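You operate a simulated robot arm through the tools that you are given. There is no shell and no other tool. Be economical: measure what you need, move in short steps, check, and stop when the job is done.

Carry out the task below with a simulated two-armed robot. There is one attempt and no reset: what you move stays moved.

JOB
Stack the 45-46 cm seal box from the counter end on top of the 35-37 cm seal box. Open the dehumidifier door, switch the dehumidifier switch off, then shut the door. Fetch the white pack from the left of the rack tray and set it on the middle shelf under the repair bench. Put the orange pad on the black computer. Put the blue computer on the middle shelf under the repair bench. Take the white regulator and put it on the teal mat. Pull the wooden drawer open. Do these in any order. Set down upright: white regulator.

The check looks at the end state, three seconds after you hand in, the way a careful person would. Anything else that was tipped, shoved, dropped, spilled or broken makes it a failure. Lids that push on must go on centred and level and be pressed home; caps that screw on are set level and turned clockwise until they are tight.

ROBOT AND FRAMES
Two 7-joint arms with two-finger parallel grippers on one trunk, on a base that drives. Base frame: it is fixed to the floor where the robot stands at the start and does not move with it; the origin is under the middle of the robot, x ahead of it, y to its left, z up. Units: cm, degrees, N and s.
The left shoulder is at the start at [6, 14.7, 54.3], the right one opposite. With the tool pointing down near the work surface each hand reaches from about 26 to 74 cm from the robot's upright axis, wherever it stands, measured 20 degrees to its own side. Places, roughly: black computer [-175, 125, 75]; blue computer [-200, 100, 75]; dehumidifier door [50, 120, 30]; dehumidifier switch [60, 120, 30]; middle shelf under the repair bench [-380, 250, 40]; orange pad (4x4x4 cm) [-170, 110, 90]; seal box [75, 0, 100]; teal mat [-360, 60, 80]; white pack [-200, 275, 50]; white regulator [-350, 150, 100]; wooden drawer [60, 20, 70]. Payload 3.43 kg a hand.
The tool frame of a hand sits at the grasp point between the pads (the TCP): z along the fingers, y along the line on which they close. The tips reach 3 cm beyond it. The gripper opens to 9.4 cm. The fingers are 2.8 cm wide and 1 cm thick; the gripper's body (5 by 9.6 cm) begins 5.5 cm behind the TCP.
Orientation is told as [roll, pitch, yaw] about the base's x, y, z axes, in that order, counted from this pose: with the fingers straight down and closing along the base's y, the tool's x points along the base's -x, its y along +y and its z along -z.

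CONTROLS
- The arms move only by the tool step_arm. It takes "left_commands", "right_commands" or both (then of equal length, played together; a hand with none holds still); each is a list of rows, each a list of 7 numbers: the shift along the tool's x, y, z in cm, then the turn, a rotation vector about the tool's x, y, z in degrees, then the closure, from 0 (fully open) to 1 (shut). In form: [[dx, dy, dz, ax, ay, az, grip], ...]. A call has 1 to 12 rows; each row shifts and turns the commanded pose from where the row before left it, along the tool's axes as they then stand. Rows are played at 5 a second. More than 5 cm and 8.6 degrees between two rows, or a gripper value outside its range, and nothing of the call is played. Where a pose cannot be reached the arm comes as near as it can. A force on the tool above 40 N (or 10 N above the force at the start of the call, whichever is more), or a blocked arm, ends the call early, and 0.2 s more pass. Each finger travels about 7.2 cm/s and halts on what it meets, pressing with about 41 N; the grip force reading is that of the motor and also rises with nothing between the fingers. The clock runs only during rows and for 0.2 s after the last one: add rows that do not move to give the fingers time. It gives the time, the measured TCP pose, the force on the tool (base axes), the opening and the grip force at its end, in the units of the frame above (readings bear some noise), with the torque about the TCP (base axes, N m) and any sound that the robot's microphone picked up.
- Cameras (640 x 400 px; columns grow to the right, rows downward): "scene" is now at [5.72, 1.63, 117.5]; the picture's right is [0.20, -0.98, 0.00], its down [-0.57, -0.12, -0.81] and it looks along [0.80, 0.16, -0.58] (base axes); focal length 286 px, centre (320, 200). "left" rides on the left gripper at [7.6, -1.4, -10.3] in its tool frame; the picture's right is [0.18, 0.98, 0.00], its down [-0.75, 0.14, -0.64] and it looks along [-0.63, 0.12, 0.77] (tool axes); focal length 243 px, centre (320, 200). "right" rides on the right gripper at [7.6, 1.4, -10.3] in its tool frame; the picture's right is [-0.18, 0.98, 0.00], its down [-0.75, -0.14, -0.64] and it looks along [-0.63, -0.12, 0.77] (tool axes); focal length 243 px, centre (320, 200). There is no depth. A picture from a camera that has moved, and an enlarged one, comes with that camera's place and axes in the base frame and with its lens.
- capture(camera): a new picture of that camera. No time passes.
- move_column(by): slides the trunk up (or, below 0, down) by that many cm; the arms and the scene camera ride with it, the base frame stays. It gives what a move gives, with no picture.
- steer(legs): drives the robot by 1 to 6 legs, each [ahead, left, turn to the left] in cm, cm and degrees, along the robot's own axes; the way and the turn of a leg run together, so that a leg with both is an arc; at most 150 cm and 180 degrees a leg. The arms and the cameras ride along, it lands a little off, and it stops where it bumps. It gives what a move gives.
- pan_tilt(pan, tilt): turns the head with the scene camera to pan (to the left, within 86 degrees either way) and tilt (down, from -29 to 69), counted from straight ahead of the robot. It gives what a move gives.
- zoom(camera, box): a new picture of the part [left, top, right, bottom] of that camera's present view, enlarged. No time passes.
- hand_in(): hands the job in; it is judged then, once.

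Go step by step. Nothing tells you exact positions but the pictures and the camera data: compare them with the known pose of the tool, close in by small moves and look again before you grip or let go. The budget is 207 turns and 194 pictures, counting those below and the enlarged ones. Unless the task says otherwise, let go and move clear before handing in, and close with one line.

The tools are called after ">>>" as name(argument=value, ...) on one line, values as JSON. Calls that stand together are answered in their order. step_arm: Moves the arms, as the interface text tells. Its arguments: {"type":"object","properties":{"left_commands":{"type":"array","items":{"type":"array","items":{"type":"number"}}},"right_commands":{"type":"array","items":{"type":"array","items":{"type":"number"}}}},"required":[]} The other tools are called the same way: move_column (by) slides the trunk up or down; steer (legs) drives the base; pan_tilt (pan, tilt) turns the head that bears the scene camera; capture (camera) takes a picture; zoom (camera, box) takes an enlarged picture of a part of a camera's view; hand_in () hands the job in.

At the start:

```text
time: 0.0
left_tool_pos: [30.03, 23.44, 99.84]
left_ee_rot: [0.0, -0.1, 0.0]
left_ft_force: [0.2, 0.1, -0.6]
left_moment: [0.02, 0.01, 0.0]
left_finger_gap: 9.39
left_grip_force: 0.0
right_tool_pos: [30.6, -6.22, 99.97]
right_ee_rot: [0.0, -0.1, 0.0]
right_ft_force: [0.5, -0.2, 0.0]
right_moment: [-0.01, 0.0, -0.02]
right_finger_gap: 9.38
right_grip_force: 0.0
trunk travel left (down, up): [-25.0, 0.0]
robot x, y, heading: [0.14, 0.12, 0.1]
head pan, tilt: [11.4, 35.8]
```

scene: 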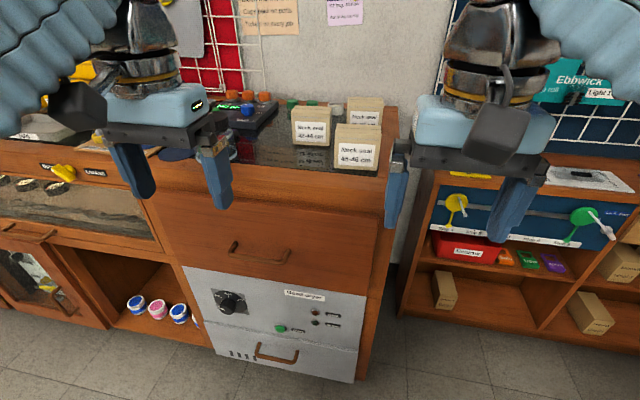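
right: 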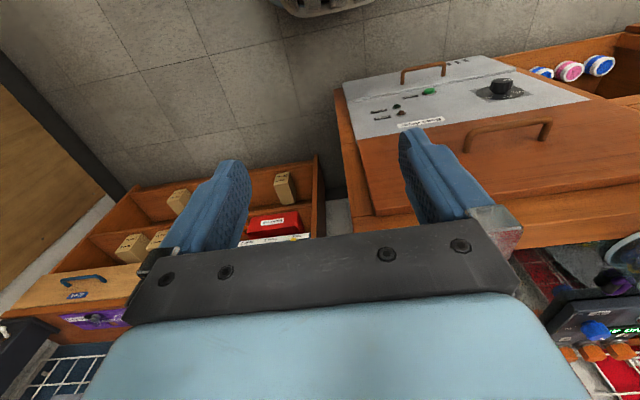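
left: 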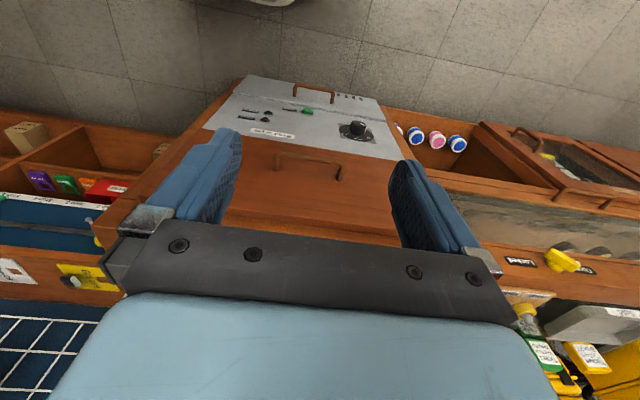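

I see the counter ahead with the seal boxes, the wooden drawer beneath it, and a vulcaniser-like panel. I'll zoom in on the boxes first.

>>> zoom(camera="scene", box=[220, 60, 420, 185])

>>> zoom(camera="scene", box=[140, 160, 400, 322])

```text
3.20 times, centred on (320, 122) of scene
camera zoom: at [5.72, 1.63, 117.5], right [0.2, -0.98, 0.0], down [-0.57, -0.12, -0.81], along [0.8, 0.16, -0.58], focal length 916 px, centre (320, 448)
```

zoom: 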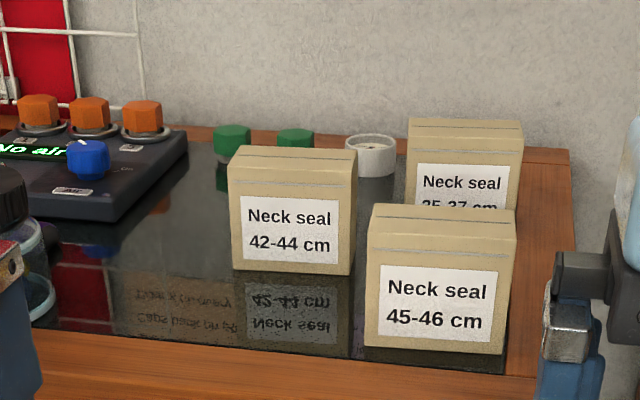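

```text
2.46 times, centred on (270, 241) of scene
camera zoom: at [5.72, 1.63, 117.5], right [0.2, -0.98, 0.0], down [-0.57, -0.12, -0.81], along [0.8, 0.16, -0.58], focal length 704 px, centre (443, 99)
```

zoom: 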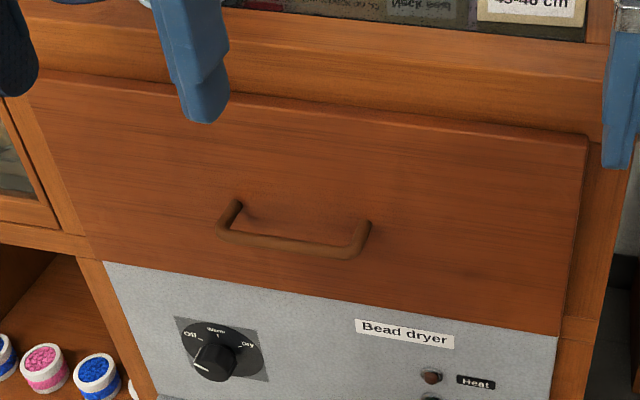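

The handle of the drawer triangulates to about [46, 17..30, 70.5]. I'll lower the trunk for parallax and to unblock the view of the boxes.

>>> move_column(by=-14)

>>> capture(camera="scene")

>>> zoom(camera="scene", box=[220, 20, 420, 145])

```text
time: 1.7
left_tool_pos: [30.08, 23.37, 85.95]
left_ee_rot: [-0.1, -0.1, 0.0]
left_ft_force: [0.0, -0.5, -0.7]
left_moment: [-0.01, -0.03, -0.01]
left_finger_gap: 9.42
left_grip_force: 0.1
right_tool_pos: [30.49, -6.3, 85.99]
right_ee_rot: [0.0, 0.0, 0.0]
right_ft_force: [-0.5, 0.6, 0.1]
right_moment: [0.02, 0.02, -0.02]
right_finger_gap: 9.39
right_grip_force: 0.1
trunk travel left (down, up): [-11.0, 14.0]
robot x, y, heading: [-0.08, 0.07, -0.0]
head pan, tilt: [11.4, 35.8]
```

```text
188 pictures are left
camera scene: at [5.72, 1.63, 103.5], right [0.2, -0.98, 0.0], down [-0.57, -0.12, -0.81], along [0.8, 0.16, -0.58], focal length 286 px, centre (320, 200)
```

scene: 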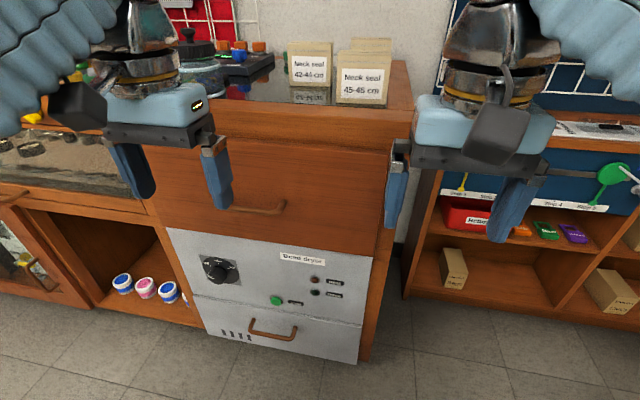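

```text
3.20 times, centred on (320, 82) of scene
camera zoom: at [5.72, 1.63, 103.5], right [0.2, -0.98, 0.0], down [-0.57, -0.12, -0.81], along [0.8, 0.16, -0.58], focal length 916 px, centre (320, 576)
```

zoom: 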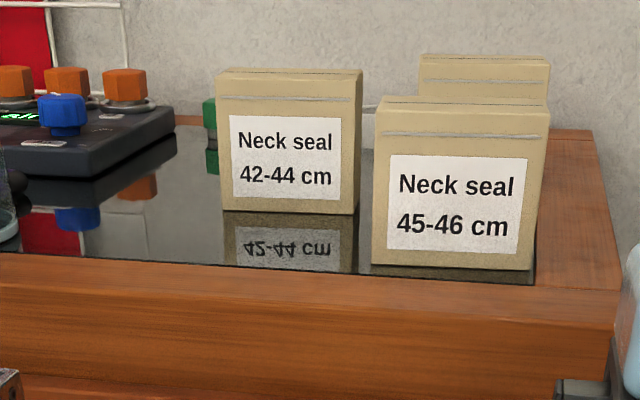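

The counter top is at z≈87.4. The 45-46 box is centred near [61.4, 5], depth ~5 cm, top 95.5, and the 35-37 box near [81.8, 5]. I'll raise the trunk and drive so that the right arm can reach both.

>>> move_column(by=14)

>>> steer(legs=[[0, 19, 0], [14, 0, 0]])

>>> pan_tilt(pan=-12, tilt=36)

>>> capture(camera="scene")

>>> capture(camera="right")

```text
time: 3.3
left_tool_pos: [30.05, 23.38, 99.88]
left_ee_rot: [0.0, -0.1, 0.0]
left_ft_force: [0.3, 0.5, 0.1]
left_moment: [0.06, -0.01, -0.04]
left_finger_gap: 9.4
left_grip_force: 0.1
right_tool_pos: [30.56, -6.32, 100.0]
right_ee_rot: [0.1, -0.1, -0.1]
right_ft_force: [0.1, 0.1, 0.0]
right_moment: [-0.01, -0.02, 0.03]
right_finger_gap: 9.42
right_grip_force: 0.1
trunk travel left (down, up): [-25.0, 0.0]
robot x, y, heading: [-0.03, -0.06, 0.2]
head pan, tilt: [11.4, 35.8]
```

```text
time: 5.8
left_tool_pos: [44.22, 42.44, 100.0]
left_ee_rot: [0.0, 0.0, 0.2]
left_ft_force: [-0.8, -1.1, 0.1]
left_moment: [0.01, -0.01, 0.0]
left_finger_gap: 9.4
left_grip_force: 0.0
right_tool_pos: [44.68, 12.82, 100.07]
right_ee_rot: [0.1, -0.1, 0.2]
right_ft_force: [0.1, -0.4, -0.4]
right_moment: [0.0, 0.02, -0.03]
right_finger_gap: 9.39
right_grip_force: 0.1
trunk travel left (down, up): [-25.0, 0.0]
robot x, y, heading: [14.27, 18.91, 0.3]
head pan, tilt: [11.4, 35.8]
```

```text
time: 6.7
left_tool_pos: [44.22, 42.48, 100.06]
left_ee_rot: [0.0, -0.2, 0.2]
left_ft_force: [-0.5, -0.1, -0.5]
left_moment: [-0.04, -0.01, 0.01]
left_finger_gap: 9.41
left_grip_force: 0.1
right_tool_pos: [44.68, 12.77, 100.0]
right_ee_rot: [0.1, 0.0, 0.1]
right_ft_force: [-1.3, 0.4, 0.0]
right_moment: [0.02, -0.01, 0.01]
right_finger_gap: 9.41
right_grip_force: 0.0
trunk travel left (down, up): [-25.0, 0.0]
robot x, y, heading: [14.45, 18.68, 0.1]
head pan, tilt: [-12.0, 36.0]
```

```text
186 pictures are left
camera scene: at [19.89, 17.0, 117.46], right [-0.2, -0.98, 0.0], down [-0.58, 0.12, -0.81], along [0.79, -0.16, -0.59], focal length 286 px, centre (320, 200)
```

scene: 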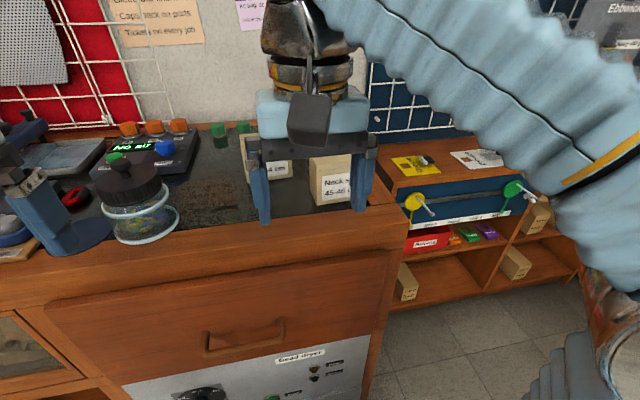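

```text
185 pictures are left
camera right: at [37.02, 14.21, 110.25], right [0.18, 0.98, 0.0], down [0.75, -0.14, 0.64], along [0.63, -0.11, -0.77], focal length 243 px, centre (320, 200)
```

right: 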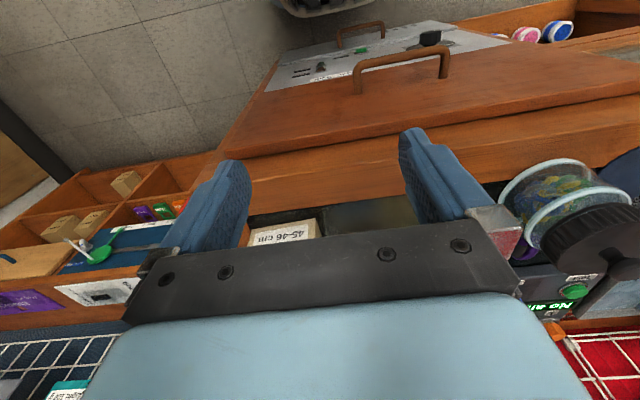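

The right hand goes above the 45-46 box, then turns so that the fingers close along x.

>>> step_arm(right_commands=[[0, 0, -5, 0, 0, 0, 0], [-4.2, -1.95, 0, 0, 0, 0, 0], [-4.2, -1.95, 0, 0, 0, 0, 0], [-4.2, -1.95, 0, 0, 0, 0, 0], [-4.2, -1.95, 0, 0, 0, 0, 0]])

>>> step_arm(right_commands=[[0, 0, 0, 0, 0, 8.2, 0], [0, 0, 0, 0, 0, 8.2, 0], [0, 0, 0, 0, 0, 8.2, 0], [0, 0, 0, 0, 0, 8.2, 0], [0, 0, 0, 0, 0, 8.2, 0], [0, 0, 0, 0, 0, 8.2, 0], [0, 0, 0, 0, 0, 8.2, 0], [0, 0, 0, 0, 0, 8.2, 0], [0, 0, 0, 0, 0, 8.2, 0], [0, 0, 0, 0, 0, 8.2, 0], [0, 0, 0, 0, 0, 8, 0]])

>>> capture(camera="scene")

>>> capture(camera="right")

```text
time: 7.9
left_tool_pos: [44.1, 42.5, 100.02]
left_ee_rot: [-0.1, -0.1, 0.2]
left_ft_force: [-0.4, -0.8, 0.5]
left_moment: [-0.01, 0.0, 0.02]
left_finger_gap: 9.41
left_grip_force: 0.2
right_tool_pos: [51.46, 8.45, 100.31]
right_ee_rot: [0.4, -0.7, 0.1]
right_ft_force: [0.2, 0.4, 0.0]
right_moment: [-0.03, 0.01, -0.01]
right_finger_gap: 9.42
right_grip_force: 0.0
right hand out of reach, approached as far as the arm can: row 1, 3, 4, 5
trunk travel left (down, up): [-25.0, 0.0]
robot x, y, heading: [14.64, 18.93, 0.5]
head pan, tilt: [-12.0, 36.0]
```

```text
time: 10.3
left_tool_pos: [44.17, 42.43, 99.97]
left_ee_rot: [0.0, -0.1, 0.3]
left_ft_force: [0.0, 0.7, -0.1]
left_moment: [-0.02, 0.01, 0.01]
left_finger_gap: 9.39
left_grip_force: 0.1
right_tool_pos: [50.47, 6.16, 101.01]
right_ee_rot: [1.9, 0.4, -87.3]
right_ft_force: [0.7, 0.6, 0.0]
right_moment: [-0.02, -0.03, 0.0]
right_finger_gap: 9.4
right_grip_force: 0.0
right hand out of reach, approached as far as the arm can: row 1
trunk travel left (down, up): [-25.0, 0.0]
robot x, y, heading: [14.01, 19.11, 0.4]
head pan, tilt: [-12.0, 36.0]
```

```text
184 pictures are left
camera scene: at [19.89, 17.0, 117.46], right [-0.2, -0.98, 0.0], down [-0.58, 0.12, -0.81], along [0.79, -0.16, -0.59], focal length 286 px, centre (320, 200)
```

scene: 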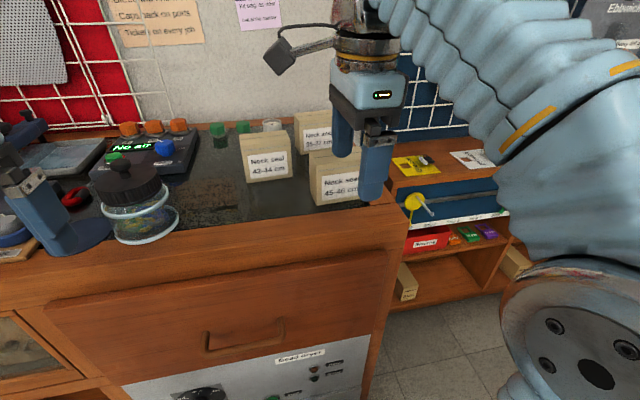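

```text
183 pictures are left
camera right: at [51.09, 13.8, 111.36], right [0.99, -0.14, 0.03], down [-0.13, -0.77, 0.63], along [-0.06, -0.63, -0.77], focal length 243 px, centre (320, 200)
```

right: 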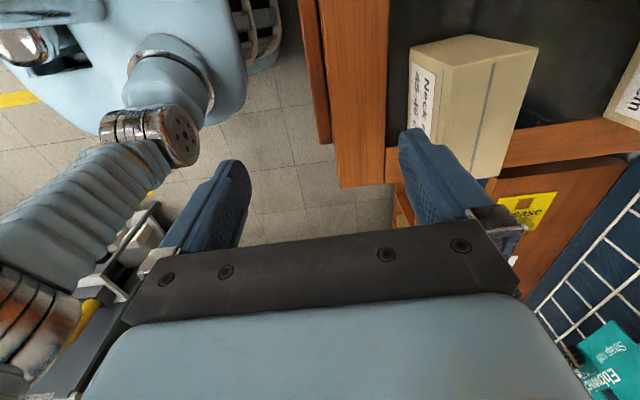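

At this height the arm reaches too little with fingers straight down. I'll stand at the free end of the counter facing left instead, where a forward-tilted grasp closes on the thin side of the boxes. First I turn the hand back and retreat.

>>> step_arm(right_commands=[[0, 0, 0, 0, 0, -8.2, 0], [0, 0, 0, 0, 0, -8.2, 0], [0, 0, 0, 0, 0, -8.2, 0], [0, 0, 0, 0, 0, -8.2, 0], [0, 0, 0, 0, 0, -8.2, 0], [0, 0, 0, 0, 0, -8.2, 0], [0, 0, 0, 0, 0, -8.2, 0], [0, 0, 0, 0, 0, -8.2, 0], [0, 0, 0, 0, 0, -8.2, 0], [0, 0, 0, 0, 0, -8.2, 0], [4, 2, 0, 0, 0, -6, 0], [3, 2, 0, 0, 0, 0, 0]])

>>> steer(legs=[[-10, 0, 0], [0, -71, 0], [0, 0, 90], [0, -32, 0]])

>>> pan_tilt(pan=-15, tilt=36)

>>> capture(camera="scene")

```text
time: 12.9
left_tool_pos: [44.11, 42.36, 100.0]
left_ee_rot: [0.0, -0.1, 0.1]
left_ft_force: [-0.5, -1.3, 0.8]
left_moment: [0.02, 0.04, 0.0]
left_finger_gap: 9.41
left_grip_force: 0.2
right_tool_pos: [43.52, 10.37, 100.83]
right_ee_rot: [0.5, -1.9, 0.9]
right_ft_force: [-0.2, 0.4, -0.3]
right_moment: [0.03, 0.01, 0.0]
right_finger_gap: 9.38
right_grip_force: 0.1
trunk travel left (down, up): [-25.0, 0.0]
robot x, y, heading: [13.88, 18.94, 0.2]
head pan, tilt: [-12.0, 36.0]
```

```text
time: 23.1
left_tool_pos: [13.83, -23.67, 99.96]
left_ee_rot: [0.0, -0.1, 88.8]
left_ft_force: [-0.6, 0.9, -0.4]
left_moment: [0.03, -0.03, -0.02]
left_finger_gap: 9.43
left_grip_force: 0.1
right_tool_pos: [45.91, -25.01, 100.84]
right_ee_rot: [0.5, -1.9, 89.4]
right_ft_force: [0.0, 0.0, -0.4]
right_moment: [-0.02, -0.06, -0.01]
right_finger_gap: 9.44
right_grip_force: 0.1
trunk travel left (down, up): [-25.0, 0.0]
robot x, y, heading: [36.46, -54.25, 88.7]
head pan, tilt: [-12.0, 36.0]
```

```text
time: 23.8
left_tool_pos: [13.86, -23.66, 99.92]
left_ee_rot: [0.0, -0.1, 89.0]
left_ft_force: [0.6, 0.4, -0.3]
left_moment: [0.0, -0.03, 0.06]
left_finger_gap: 9.38
left_grip_force: 0.1
right_tool_pos: [45.93, -24.92, 100.84]
right_ee_rot: [0.5, -1.8, 89.5]
right_ft_force: [0.1, 0.5, 0.0]
right_moment: [-0.02, 0.01, -0.02]
right_finger_gap: 9.38
right_grip_force: 0.1
trunk travel left (down, up): [-25.0, 0.0]
robot x, y, heading: [36.42, -54.12, 89.0]
head pan, tilt: [-15.0, 36.0]
```

```text
182 pictures are left
camera scene: at [39.21, -48.88, 117.46], right [0.96, -0.28, 0.0], down [-0.16, -0.56, -0.81], along [0.22, 0.78, -0.59], focal length 286 px, centre (320, 200)
```

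scene: 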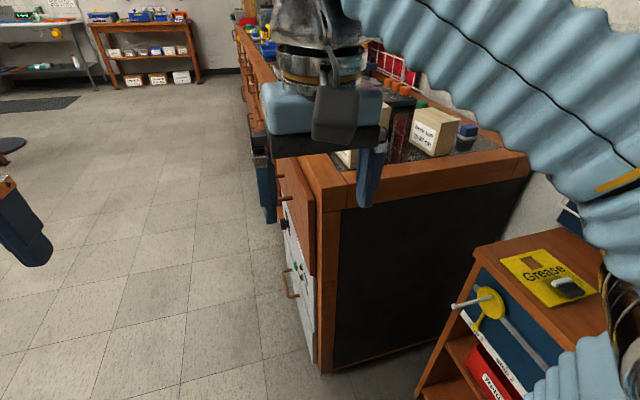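

The counter end is accessible. I'll tilt the right hand forward ~48°, then move the robot.

>>> step_arm(right_commands=[[0, 0, 0, 0, -8, 0, 0], [0, 0, 0, 0, -8, 0, 0], [0, 0, 0, 0, -8, 0, 0], [0, 0, 0, 0, -8, 0, 0], [0, 0, 0, 0, -8, 0, 0], [0, 0, 0, 0, -8, 0, 0], [0, 0, 0, 0, -8, 0, 0]])

>>> steer(legs=[[0, -11, 0]])

>>> capture(camera="scene")

>>> capture(camera="right")

```text
time: 25.4
left_tool_pos: [13.86, -23.84, 99.98]
left_ee_rot: [0.1, -0.2, 88.9]
left_ft_force: [-0.1, 0.3, -0.1]
left_moment: [0.01, -0.01, 0.0]
left_finger_gap: 9.39
left_grip_force: 0.1
right_tool_pos: [45.87, -24.98, 100.79]
right_ee_rot: [0.9, -57.9, 88.8]
right_ft_force: [-0.6, 0.6, -1.4]
right_moment: [0.0, -0.01, -0.01]
right_finger_gap: 9.39
right_grip_force: 0.2
trunk travel left (down, up): [-25.0, 0.0]
robot x, y, heading: [36.81, -54.46, 88.9]
head pan, tilt: [-15.0, 36.0]
```

```text
time: 26.6
left_tool_pos: [24.86, -23.96, 99.99]
left_ee_rot: [0.0, -0.1, 88.8]
left_ft_force: [0.0, -0.3, -0.8]
left_moment: [0.05, 0.0, 0.0]
left_finger_gap: 9.41
left_grip_force: 0.1
right_tool_pos: [56.83, -25.23, 100.82]
right_ee_rot: [0.7, -57.9, 88.7]
right_ft_force: [-0.1, -0.4, -0.1]
right_moment: [-0.01, 0.02, -0.05]
right_finger_gap: 9.4
right_grip_force: 0.1
trunk travel left (down, up): [-25.0, 0.0]
robot x, y, heading: [47.77, -54.18, 89.0]
head pan, tilt: [-15.0, 36.0]
```

```text
181 pictures are left
camera scene: at [50.18, -49.1, 117.46], right [0.96, -0.28, 0.0], down [-0.16, -0.56, -0.81], along [0.23, 0.78, -0.59], focal length 286 px, centre (320, 200)
```

scene: 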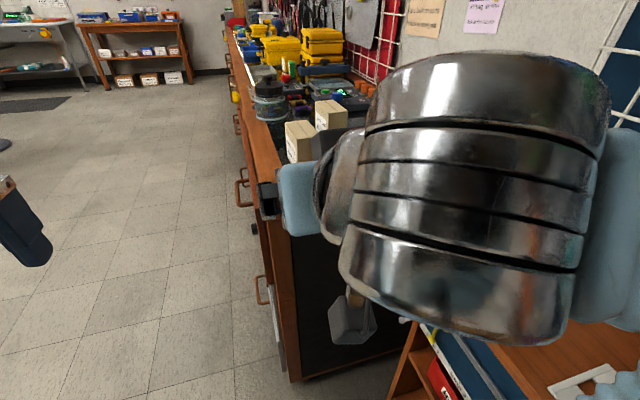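

```text
180 pictures are left
camera right: at [55.19, -37.84, 99.86], right [-0.98, 0.11, 0.16], down [0.15, -0.14, 0.98], along [0.13, 0.98, 0.13], focal length 243 px, centre (320, 200)
```

right: 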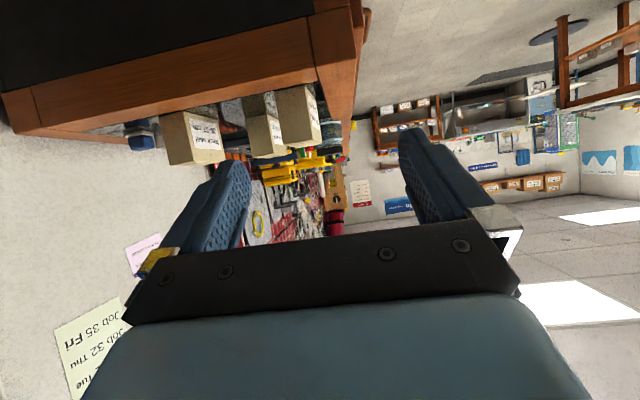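

Labels on the boxes face -x as expected. I'll zoom to refine the two boxes' positions.

>>> zoom(camera="right", box=[110, 70, 350, 220])

```text
2.67 times, centred on (230, 145) of right
camera zoom: at [55.19, -37.84, 99.86], right [-0.98, 0.11, 0.16], down [0.15, -0.14, 0.98], along [0.13, 0.98, 0.13], focal length 647 px, centre (560, 347)
```

zoom: 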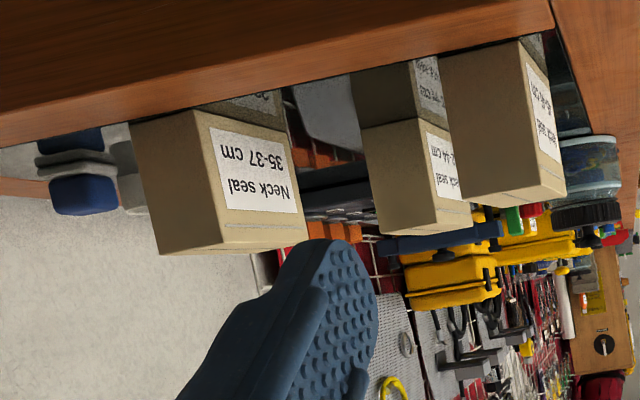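

Box 45-46 sits at x≈59.5–64.3 and box 35-37 about 20.6 cm further in x. I'll drive 10 cm closer.

>>> steer(legs=[[10, 0, 1]])

>>> capture(camera="right")

```text
time: 27.7
left_tool_pos: [24.53, -14.25, 99.95]
left_ee_rot: [0.0, -0.1, 89.7]
left_ft_force: [0.4, 0.4, 0.0]
left_moment: [0.02, 0.0, -0.01]
left_finger_gap: 9.4
left_grip_force: 0.0
right_tool_pos: [56.55, -15.09, 100.74]
right_ee_rot: [0.9, -57.9, 89.6]
right_ft_force: [-0.2, -0.7, -0.1]
right_moment: [0.01, -0.02, 0.0]
right_finger_gap: 9.4
right_grip_force: 0.1
trunk travel left (down, up): [-25.0, 0.0]
robot x, y, heading: [47.78, -44.39, 89.6]
head pan, tilt: [-15.0, 36.0]
```

```text
178 pictures are left
camera right: at [55.06, -27.75, 99.86], right [-0.98, 0.09, 0.16], down [0.15, -0.14, 0.98], along [0.11, 0.99, 0.13], focal length 243 px, centre (320, 200)
```

right: 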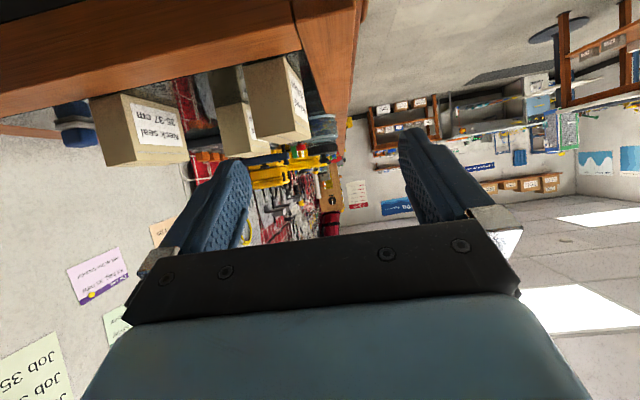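

Now I move the hand above the 45-46 box.

>>> step_arm(right_commands=[[-2.3, -1.34, 3.66, 0, 0, 0, 0], [-2.3, -1.34, 3.66, 0, 0, 0, 0], [-2.3, -1.34, 3.66, 0, 0, 0, 0], [-2.3, -1.34, 3.66, 0, 0, 0, 0]])

>>> capture(camera="right")

>>> capture(camera="scene")

```text
time: 28.7
left_tool_pos: [24.49, -14.32, 99.93]
left_ee_rot: [0.0, -0.1, 89.7]
left_ft_force: [-1.1, -1.0, -0.1]
left_moment: [0.05, 0.0, 0.01]
left_finger_gap: 9.39
left_grip_force: 0.0
right_tool_pos: [61.86, 2.13, 100.62]
right_ee_rot: [0.9, -57.9, 89.7]
right_ft_force: [-0.3, 0.0, 0.2]
right_moment: [-0.01, 0.0, 0.0]
right_finger_gap: 9.41
right_grip_force: 0.0
trunk travel left (down, up): [-25.0, 0.0]
robot x, y, heading: [47.74, -44.1, 90.0]
head pan, tilt: [-15.0, 36.0]
```

```text
177 pictures are left
camera right: at [60.32, -10.54, 99.65], right [-0.98, 0.09, 0.16], down [0.15, -0.14, 0.98], along [0.11, 0.99, 0.13], focal length 243 px, centre (320, 200)
```

right: 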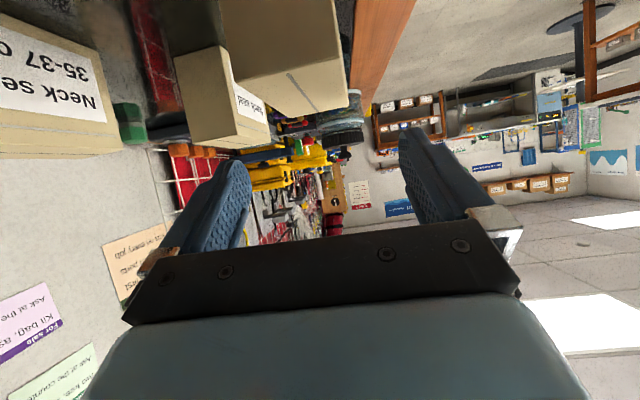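

```text
176 pictures are left
camera scene: at [50.24, -39.09, 117.46], right [0.96, -0.26, 0.0], down [-0.15, -0.57, -0.81], along [0.21, 0.78, -0.59], focal length 286 px, centre (320, 200)
```

scene: 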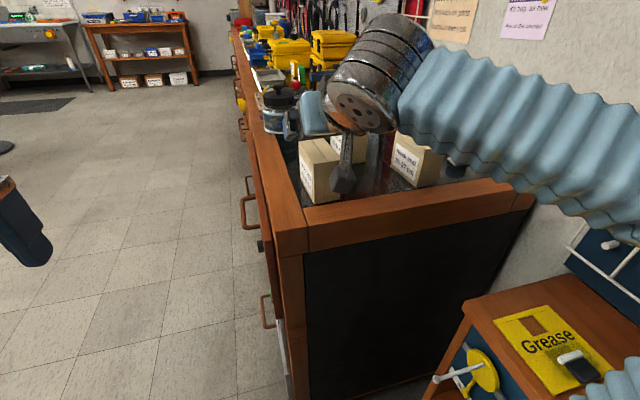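

The hand is centred over the box. I lower 8 cm and check before gripping.

>>> step_arm(right_commands=[[2.27, 0, 1.42, 0, 0, 0, 0], [2.27, 0, 1.42, 0, 0, 0, 0], [2.27, 0, 1.42, 0, 0, 0, 0]])

>>> capture(camera="right")

>>> zoom(camera="scene", box=[220, 80, 480, 242])

```text
time: 29.5
left_tool_pos: [24.48, -14.22, 100.09]
left_ee_rot: [0.0, -0.2, 89.7]
left_ft_force: [-0.2, -1.1, 0.5]
left_moment: [-0.02, -0.02, 0.0]
left_finger_gap: 9.4
left_grip_force: 0.0
right_tool_pos: [61.73, 2.21, 92.71]
right_ee_rot: [0.9, -57.9, 89.6]
right_ft_force: [0.0, 1.4, -0.2]
right_moment: [-0.03, -0.02, -0.01]
right_finger_gap: 9.4
right_grip_force: 0.0
trunk travel left (down, up): [-25.0, 0.0]
robot x, y, heading: [47.98, -44.72, 89.8]
head pan, tilt: [-15.0, 36.0]
```

```text
175 pictures are left
camera right: at [60.25, -10.56, 91.71], right [-0.98, 0.09, 0.16], down [0.15, -0.14, 0.98], along [0.11, 0.99, 0.13], focal length 243 px, centre (320, 200)
```

right: 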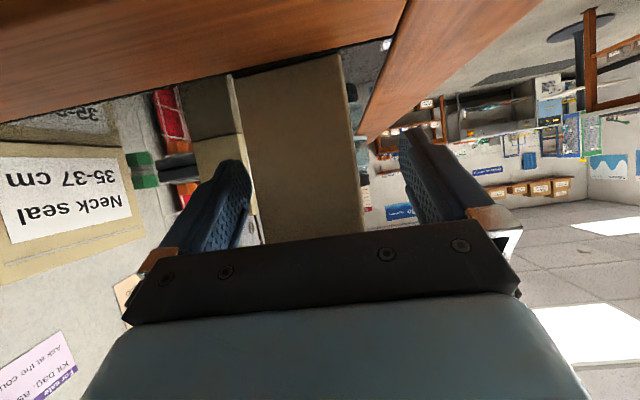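

```text
2.46 times, centred on (350, 161) of scene
camera zoom: at [50.24, -39.07, 117.47], right [0.96, -0.26, 0.0], down [-0.15, -0.57, -0.81], along [0.21, 0.78, -0.59], focal length 704 px, centre (246, 296)
```

zoom: 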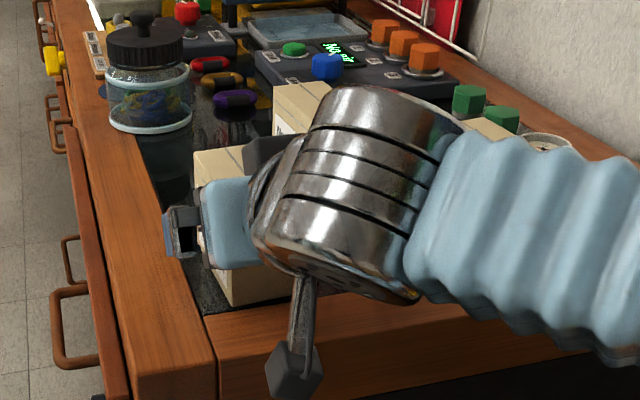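

The box stands between the fingers. Closing.

>>> step_arm(right_commands=[[0, 0, 0, 0, 0, 0, 0.5], [0, 0, 0, 0, 0, 0, 1], [0, 0, 0, 0, 0, 0, 1], [0, 0, 0, 0, 0, 0, 1], [0, 0, 0, 0, 0, 0, 1]])

>>> capture(camera="right")

```text
time: 30.7
left_tool_pos: [24.53, -14.23, 99.92]
left_ee_rot: [0.1, -0.1, 89.6]
left_ft_force: [0.5, -0.3, 0.1]
left_moment: [-0.01, -0.01, -0.01]
left_finger_gap: 9.41
left_grip_force: 0.2
right_tool_pos: [61.8, 2.11, 92.69]
right_ee_rot: [0.9, -57.9, 89.6]
right_ft_force: [-0.4, -0.4, 0.0]
right_moment: [-0.01, -0.04, -0.05]
right_finger_gap: 5.39
right_grip_force: 41.2
trunk travel left (down, up): [-25.0, 0.0]
robot x, y, heading: [48.0, -44.49, 89.8]
head pan, tilt: [-15.0, 36.0]
```

```text
173 pictures are left
camera right: at [60.25, -10.55, 91.73], right [-0.98, 0.09, 0.16], down [0.15, -0.14, 0.98], along [0.11, 0.99, 0.13], focal length 243 px, centre (320, 200)
```

right: 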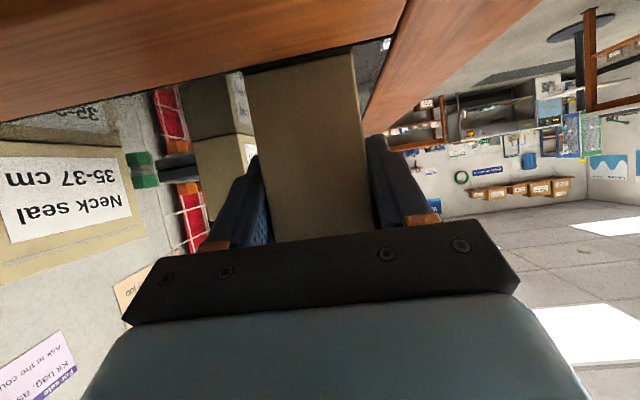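

Gripped (box is 5.4 cm deep). Lifting 11 cm, then half way sideways, and looking.

>>> step_arm(right_commands=[[-2.32, 0, -1.46, 0, 0, 0, 1], [-2.32, 0, -1.46, 0, 0, 0, 1], [-2.32, 0, -1.46, 0, 0, 0, 1], [-2.32, 0, -1.46, 0, 0, 0, 1], [0, -4, 0, 0, 0, 0, 1], [0, -4, 0, 0, 0, 0, 1], [0, -2, 0, 0, 0, 0, 1]])

>>> capture(camera="right")

>>> zoom(camera="scene", box=[220, 60, 480, 222])

```text
time: 32.3
left_tool_pos: [24.54, -14.28, 99.91]
left_ee_rot: [0.0, -0.1, 89.8]
left_ft_force: [0.1, -0.1, -0.6]
left_moment: [-0.02, 0.01, 0.02]
left_finger_gap: 9.4
left_grip_force: 0.0
right_tool_pos: [71.76, 2.45, 103.48]
right_ee_rot: [0.7, -57.8, 89.6]
right_ft_force: [-0.6, -0.1, -1.0]
right_moment: [-0.04, 0.02, 0.01]
right_finger_gap: 5.38
right_grip_force: 41.1
trunk travel left (down, up): [-25.0, 0.0]
robot x, y, heading: [47.72, -44.38, 89.8]
head pan, tilt: [-15.0, 36.0]
```

```text
172 pictures are left
camera right: at [70.31, -10.25, 102.56], right [-0.98, 0.09, 0.16], down [0.15, -0.14, 0.98], along [0.11, 0.99, 0.13], focal length 243 px, centre (320, 200)
```

right: 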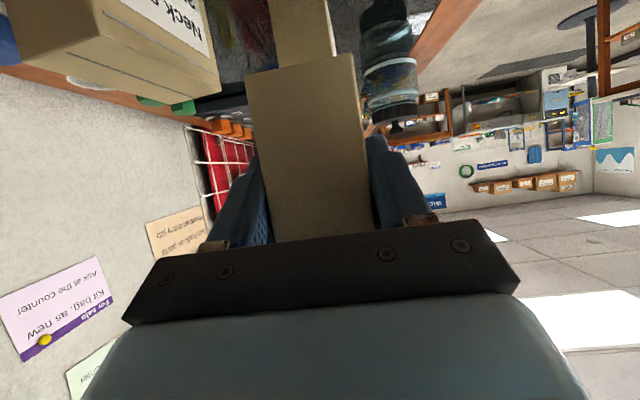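

```text
2.46 times, centred on (350, 141) of scene
camera zoom: at [50.25, -39.06, 117.46], right [0.96, -0.26, 0.0], down [-0.15, -0.57, -0.81], along [0.21, 0.78, -0.59], focal length 704 px, centre (246, 345)
```

zoom: 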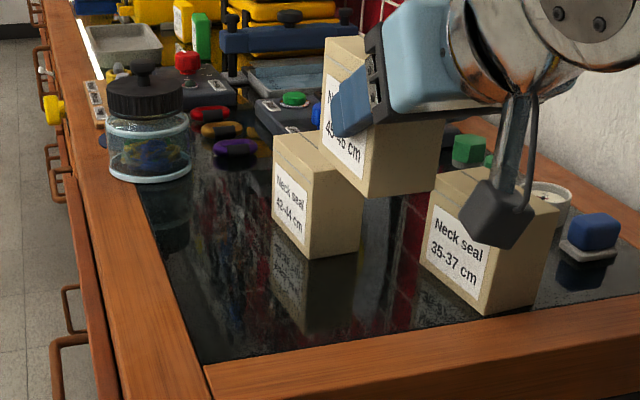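

Moving over the 35-37 box, 10.4 cm further.

>>> step_arm(right_commands=[[0, -4, 0, 0, 0, 0, 1], [0, -4, 0, 0, 0, 0, 1], [0.08, -2.4, -0.13, 0, 0, 0, 1], [0, 0, 0, 0, 0, 0, 1]])

>>> capture(camera="right")

>>> zoom(camera="scene", box=[300, 60, 480, 172])

```text
time: 33.3
left_tool_pos: [24.49, -14.28, 100.01]
left_ee_rot: [0.1, -0.1, 89.7]
left_ft_force: [-0.7, -0.4, 0.6]
left_moment: [0.0, -0.01, 0.0]
left_finger_gap: 9.4
left_grip_force: 0.0
right_tool_pos: [82.26, 2.14, 103.47]
right_ee_rot: [1.0, -57.8, 89.6]
right_ft_force: [0.2, 0.6, -1.7]
right_moment: [-0.05, 0.01, -0.01]
right_finger_gap: 5.38
right_grip_force: 41.3
trunk travel left (down, up): [-25.0, 0.0]
robot x, y, heading: [47.79, -44.16, 89.9]
head pan, tilt: [-15.0, 36.0]
```

```text
170 pictures are left
camera right: at [80.8, -10.51, 102.5], right [-0.98, 0.09, 0.16], down [0.15, -0.14, 0.98], along [0.11, 0.99, 0.13], focal length 243 px, centre (320, 200)
```

right: 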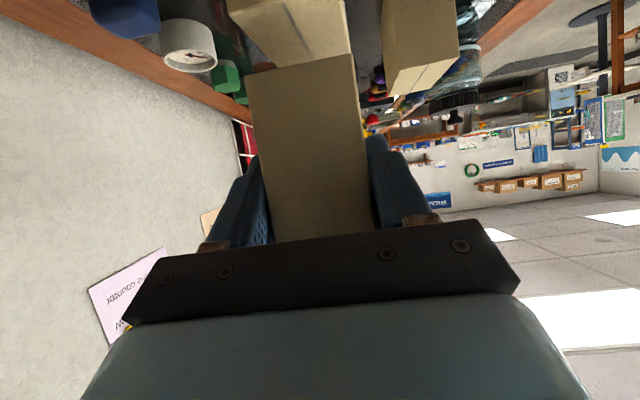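

```text
3.56 times, centred on (390, 116) of scene
camera zoom: at [50.25, -39.06, 117.46], right [0.96, -0.26, 0.0], down [-0.15, -0.57, -0.81], along [0.21, 0.78, -0.59], focal length 1017 px, centre (71, 499)
```

zoom: 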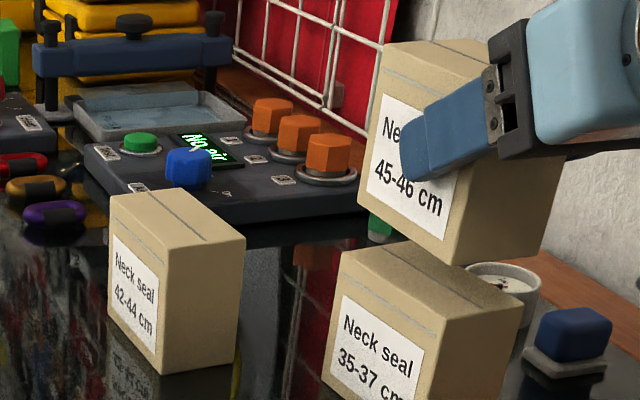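

The held box lines up over the lower one. Lowering onto it.

>>> step_arm(right_commands=[[0.9, -0.2, 0.56, 0, 0, 0, 1], [0.9, 0, 0.56, 0, 0, 0, 1], [0.25, 0, 0.16, 0, 0, 0, 1], [0.17, 0, 0.106, 0, 0, 0, 1], [0, 0, 0, 0, 0, 0, 1]])

>>> zoom(camera="scene", box=[300, 60, 480, 172])

```text
time: 34.5
left_tool_pos: [24.62, -14.2, 99.94]
left_ee_rot: [0.1, -0.1, 89.7]
left_ft_force: [-1.2, 0.1, -0.1]
left_moment: [0.0, 0.04, 0.02]
left_finger_gap: 9.39
left_grip_force: 0.1
right_tool_pos: [82.44, 2.28, 100.87]
right_ee_rot: [1.1, -57.8, 89.6]
right_ft_force: [0.2, -0.1, -1.2]
right_moment: [-0.06, 0.0, -0.03]
right_finger_gap: 5.36
right_grip_force: 41.1
trunk travel left (down, up): [-25.0, 0.0]
robot x, y, heading: [47.98, -44.61, 89.8]
head pan, tilt: [-15.0, 36.0]
```

```text
3.56 times, centred on (390, 116) of scene
camera zoom: at [50.25, -39.06, 117.46], right [0.96, -0.26, 0.0], down [-0.15, -0.57, -0.81], along [0.21, 0.78, -0.59], focal length 1017 px, centre (71, 499)
```

zoom: 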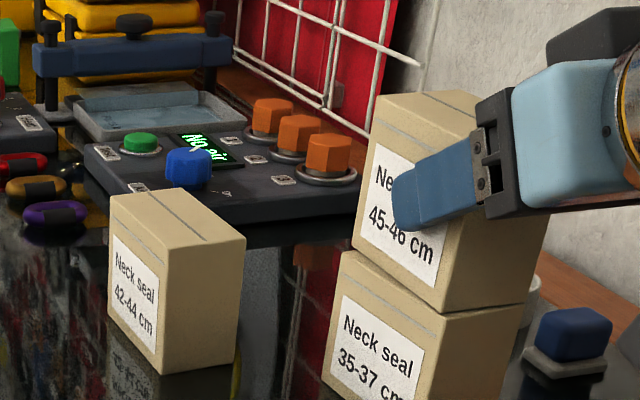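

Nearly touching. Small steps down until contact.

>>> step_arm(right_commands=[[0.17, 0, 0.106, 0, 0, 0, 1], [0.17, 0, 0.106, 0, 0, 0, 1], [0, 0, 0, 0, 0, 0, 1]])

>>> zoom(camera="scene", box=[370, 90, 470, 152])

```text
time: 35.3
left_tool_pos: [24.56, -14.35, 100.12]
left_ee_rot: [0.1, -0.1, 89.8]
left_ft_force: [0.0, -0.2, -0.3]
left_moment: [0.03, -0.01, 0.0]
left_finger_gap: 9.41
left_grip_force: 0.0
right_tool_pos: [82.52, 2.33, 100.95]
right_ee_rot: [0.7, -58.3, 89.7]
right_ft_force: [6.3, 3.8, 25.2]
right_moment: [-0.1, -0.76, 0.07]
right_finger_gap: 5.38
right_grip_force: 41.2
trunk travel left (down, up): [-25.0, 0.0]
robot x, y, heading: [47.42, -44.7, 90.0]
head pan, tilt: [-15.0, 36.0]
```

```text
6.40 times, centred on (420, 121) of scene
camera zoom: at [50.2, -39.17, 117.5], right [0.96, -0.26, 0.0], down [-0.15, -0.57, -0.81], along [0.21, 0.78, -0.59], focal length 1831 px, centre (-320, 706)
```

zoom: 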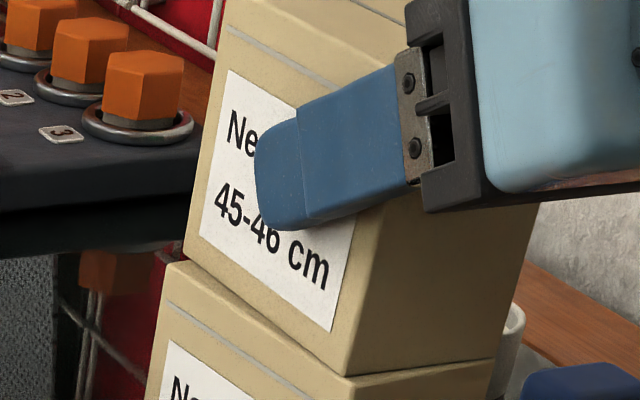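

Contact made. I relieve the pressure, open, and back out.

>>> step_arm(right_commands=[[-0.2, 0, -0.13, 0, 0, 0, 1], [0, 0, 0, 0, 0, 0, 0.7], [0, 0, 0, 0, 0, 0, 0.3], [0, 0, 0, 0, 0, 0, 0], [0, 0, 0, 0, 0, 0, 0], [0, 0, 0, 0, 0, 0, 0]])

>>> zoom(camera="scene", box=[320, 70, 480, 170])

```text
time: 36.7
left_tool_pos: [24.64, -14.19, 99.97]
left_ee_rot: [0.0, -0.1, 89.8]
left_ft_force: [0.0, 0.9, -0.3]
left_moment: [0.0, -0.03, 0.02]
left_finger_gap: 9.38
left_grip_force: 0.1
right_tool_pos: [82.36, 2.44, 100.69]
right_ee_rot: [1.0, -57.8, 89.5]
right_ft_force: [0.4, 0.3, 0.2]
right_moment: [0.03, -0.03, 0.04]
right_finger_gap: 9.41
right_grip_force: 0.0
trunk travel left (down, up): [-25.0, 0.0]
robot x, y, heading: [48.11, -44.38, 89.9]
head pan, tilt: [-15.0, 36.0]
```

```text
4.00 times, centred on (400, 120) of scene
camera zoom: at [50.24, -39.07, 117.46], right [0.96, -0.26, 0.0], down [-0.15, -0.57, -0.81], along [0.21, 0.78, -0.59], focal length 1144 px, centre (0, 520)
```

zoom: 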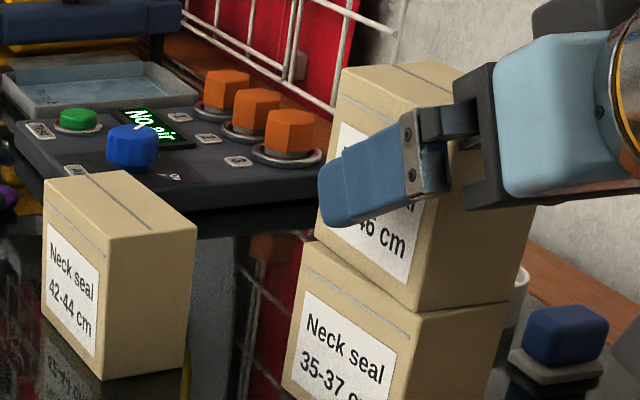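

The box is stacked squarely. I withdraw the hand and back the robot off, then look toward the room behind.

>>> step_arm(right_commands=[[0, 0, -4.5, 0, 0, 0, 0], [0, 0, -4.5, 0, 0, 0, 0], [0, 0, -4.5, 0, 0, 0, 0], [0, 0, -4.5, 0, 0, 0, 0], [0, 4.8, 0, 0, 0, 0, 0], [0, 4.8, 0, 0, 0, 0, 0], [0, 4.8, 0, 0, 0, 0, 0], [0, 4.8, 0, 0, 0, 0, 0]])

>>> steer(legs=[[-18, 0, 0]])

>>> zoom(camera="scene", box=[220, 50, 460, 200])

>>> pan_tilt(pan=70, tilt=25)

>>> capture(camera="scene")

```text
time: 38.5
left_tool_pos: [24.53, -14.35, 99.92]
left_ee_rot: [0.0, -0.2, 89.7]
left_ft_force: [0.0, 0.0, 0.0]
left_moment: [-0.02, 0.01, 0.01]
left_finger_gap: 9.39
left_grip_force: 0.0
right_tool_pos: [63.19, -13.25, 110.38]
right_ee_rot: [0.9, -57.7, 89.5]
right_ft_force: [0.8, 0.5, -0.7]
right_moment: [0.04, 0.02, 0.0]
right_finger_gap: 9.42
right_grip_force: 0.1
trunk travel left (down, up): [-25.0, 0.0]
robot x, y, heading: [47.62, -44.69, 89.8]
head pan, tilt: [-15.0, 36.0]
```

```text
time: 39.9
left_tool_pos: [23.64, -29.18, 99.86]
left_ee_rot: [-0.5, 0.1, 89.7]
left_ft_force: [0.8, -0.9, -0.4]
left_moment: [0.0, -0.01, 0.04]
left_finger_gap: 9.41
left_grip_force: 0.0
right_tool_pos: [62.36, -27.88, 110.4]
right_ee_rot: [0.2, -57.6, 90.0]
right_ft_force: [0.9, 0.1, 0.1]
right_moment: [0.02, 0.0, 0.01]
right_finger_gap: 9.41
right_grip_force: 0.0
trunk travel left (down, up): [-25.0, 0.0]
robot x, y, heading: [47.46, -59.51, 89.9]
head pan, tilt: [-15.0, 36.0]
stopped in leg 1: the robot was blocked; the commanded pose is now the measured one
```

```text
2.67 times, centred on (340, 125) of scene
camera zoom: at [49.23, -54.03, 117.55], right [0.97, -0.26, 0.01], down [-0.15, -0.57, -0.81], along [0.21, 0.78, -0.59], focal length 763 px, centre (267, 400)
```

zoom: 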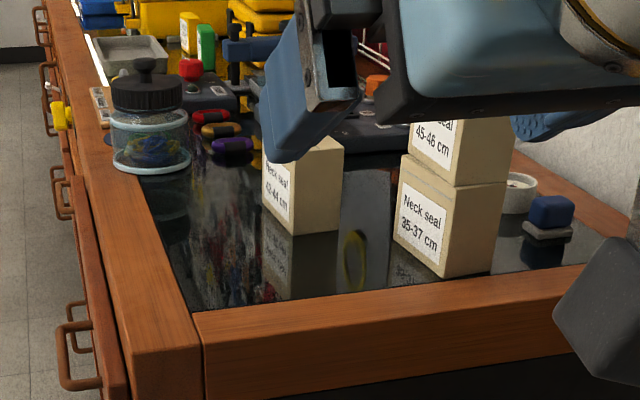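

```text
time: 41.5
left_tool_pos: [23.64, -29.14, 99.7]
left_ee_rot: [-0.5, 0.0, 89.8]
left_ft_force: [0.3, -0.6, -0.2]
left_moment: [0.0, 0.01, -0.03]
left_finger_gap: 9.39
left_grip_force: 0.1
right_tool_pos: [62.46, -27.81, 110.22]
right_ee_rot: [0.0, -57.4, 90.2]
right_ft_force: [0.1, 0.1, 0.7]
right_moment: [0.02, -0.01, -0.04]
right_finger_gap: 9.4
right_grip_force: 0.1
trunk travel left (down, up): [-25.0, 0.0]
robot x, y, heading: [47.58, -59.64, 89.7]
head pan, tilt: [70.0, 25.0]
```

```text
164 pictures are left
camera scene: at [38.31, -59.17, 119.14], right [0.34, 0.94, 0.0], down [0.4, -0.15, -0.9], along [-0.85, 0.31, -0.43], focal length 286 px, centre (320, 200)
```

scene: 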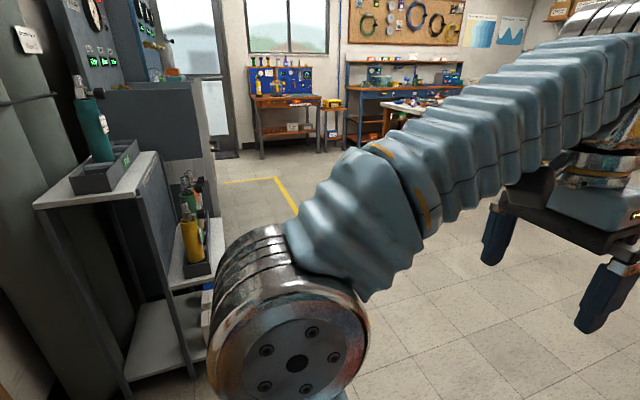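

The reverse was blocked by something; I move forward a little and check the right side to see what was touched.

>>> steer(legs=[[6, 0, 0]])

>>> pan_tilt(pan=-86, tilt=35)

>>> capture(camera="scene")

```text
time: 42.5
left_tool_pos: [24.32, -23.29, 100.02]
left_ee_rot: [-0.1, 0.0, 89.7]
left_ft_force: [-0.5, -0.7, -0.1]
left_moment: [-0.01, 0.03, 0.01]
left_finger_gap: 9.4
left_grip_force: 0.0
right_tool_pos: [63.25, -21.87, 110.34]
right_ee_rot: [0.8, -57.4, 89.4]
right_ft_force: [0.1, 0.0, -0.3]
right_moment: [-0.05, -0.01, 0.03]
right_finger_gap: 9.4
right_grip_force: 0.1
trunk travel left (down, up): [-25.0, 0.0]
robot x, y, heading: [47.81, -53.35, 90.3]
head pan, tilt: [70.0, 25.0]
```

```text
time: 44.9
left_tool_pos: [24.33, -23.11, 99.98]
left_ee_rot: [-0.1, 0.0, 89.8]
left_ft_force: [-0.2, 0.1, -0.4]
left_moment: [0.02, 0.0, 0.02]
left_finger_gap: 9.43
left_grip_force: 0.2
right_tool_pos: [63.13, -21.8, 110.24]
right_ee_rot: [0.8, -57.4, 89.3]
right_ft_force: [0.1, -0.1, 0.0]
right_moment: [0.0, 0.03, 0.0]
right_finger_gap: 9.41
right_grip_force: 0.0
trunk travel left (down, up): [-25.0, 0.0]
robot x, y, heading: [47.84, -53.34, 90.2]
head pan, tilt: [-85.9, 35.0]
```

```text
163 pictures are left
camera scene: at [56.58, -55.76, 117.62], right [0.07, -1.0, 0.0], down [-0.57, -0.04, -0.82], along [0.82, 0.06, -0.57], focal length 286 px, centre (320, 200)
```

scene: 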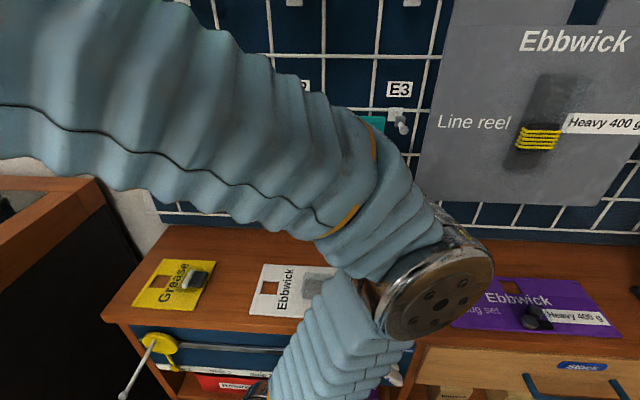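

The right elbow was near the hanging pack; everything appears in place. I strafe away from the shelf first, then turn and view it.

>>> steer(legs=[[0, 38, 0]])

>>> pan_tilt(pan=-80, tilt=25)

>>> capture(camera="scene")

```text
time: 47.3
left_tool_pos: [-13.02, -22.85, 99.98]
left_ee_rot: [-0.1, 0.0, 89.6]
left_ft_force: [-0.7, 0.3, 0.3]
left_moment: [0.01, 0.0, 0.01]
left_finger_gap: 9.38
left_grip_force: 0.2
right_tool_pos: [25.96, -21.71, 110.28]
right_ee_rot: [0.8, -57.5, 89.2]
right_ft_force: [-0.6, 0.2, 1.1]
right_moment: [-0.01, 0.03, -0.01]
right_finger_gap: 9.43
right_grip_force: 0.0
trunk travel left (down, up): [-25.0, 0.0]
robot x, y, heading: [10.18, -53.06, 89.9]
head pan, tilt: [-85.9, 35.0]
```

```text
time: 48.0
left_tool_pos: [-13.06, -22.96, 99.92]
left_ee_rot: [-0.1, 0.0, 89.7]
left_ft_force: [-0.2, -0.2, 0.0]
left_moment: [0.03, 0.04, 0.01]
left_finger_gap: 9.42
left_grip_force: 0.1
right_tool_pos: [25.8, -21.74, 110.15]
right_ee_rot: [0.8, -57.4, 89.3]
right_ft_force: [-0.2, -0.3, 0.1]
right_moment: [0.03, -0.03, -0.01]
right_finger_gap: 9.38
right_grip_force: 0.0
trunk travel left (down, up): [-25.0, 0.0]
robot x, y, heading: [10.32, -53.12, 89.5]
head pan, tilt: [-80.0, 25.0]
```

```text
162 pictures are left
camera scene: at [19.39, -54.69, 119.19], right [0.17, -0.99, 0.0], down [-0.42, -0.07, -0.91], along [0.89, 0.15, -0.42], focal length 286 px, centre (320, 200)
```

scene: 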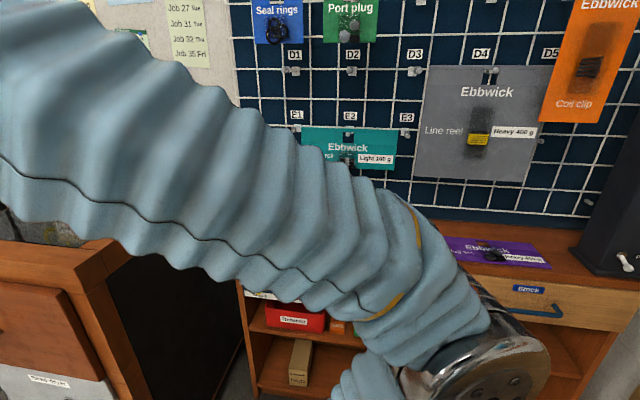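

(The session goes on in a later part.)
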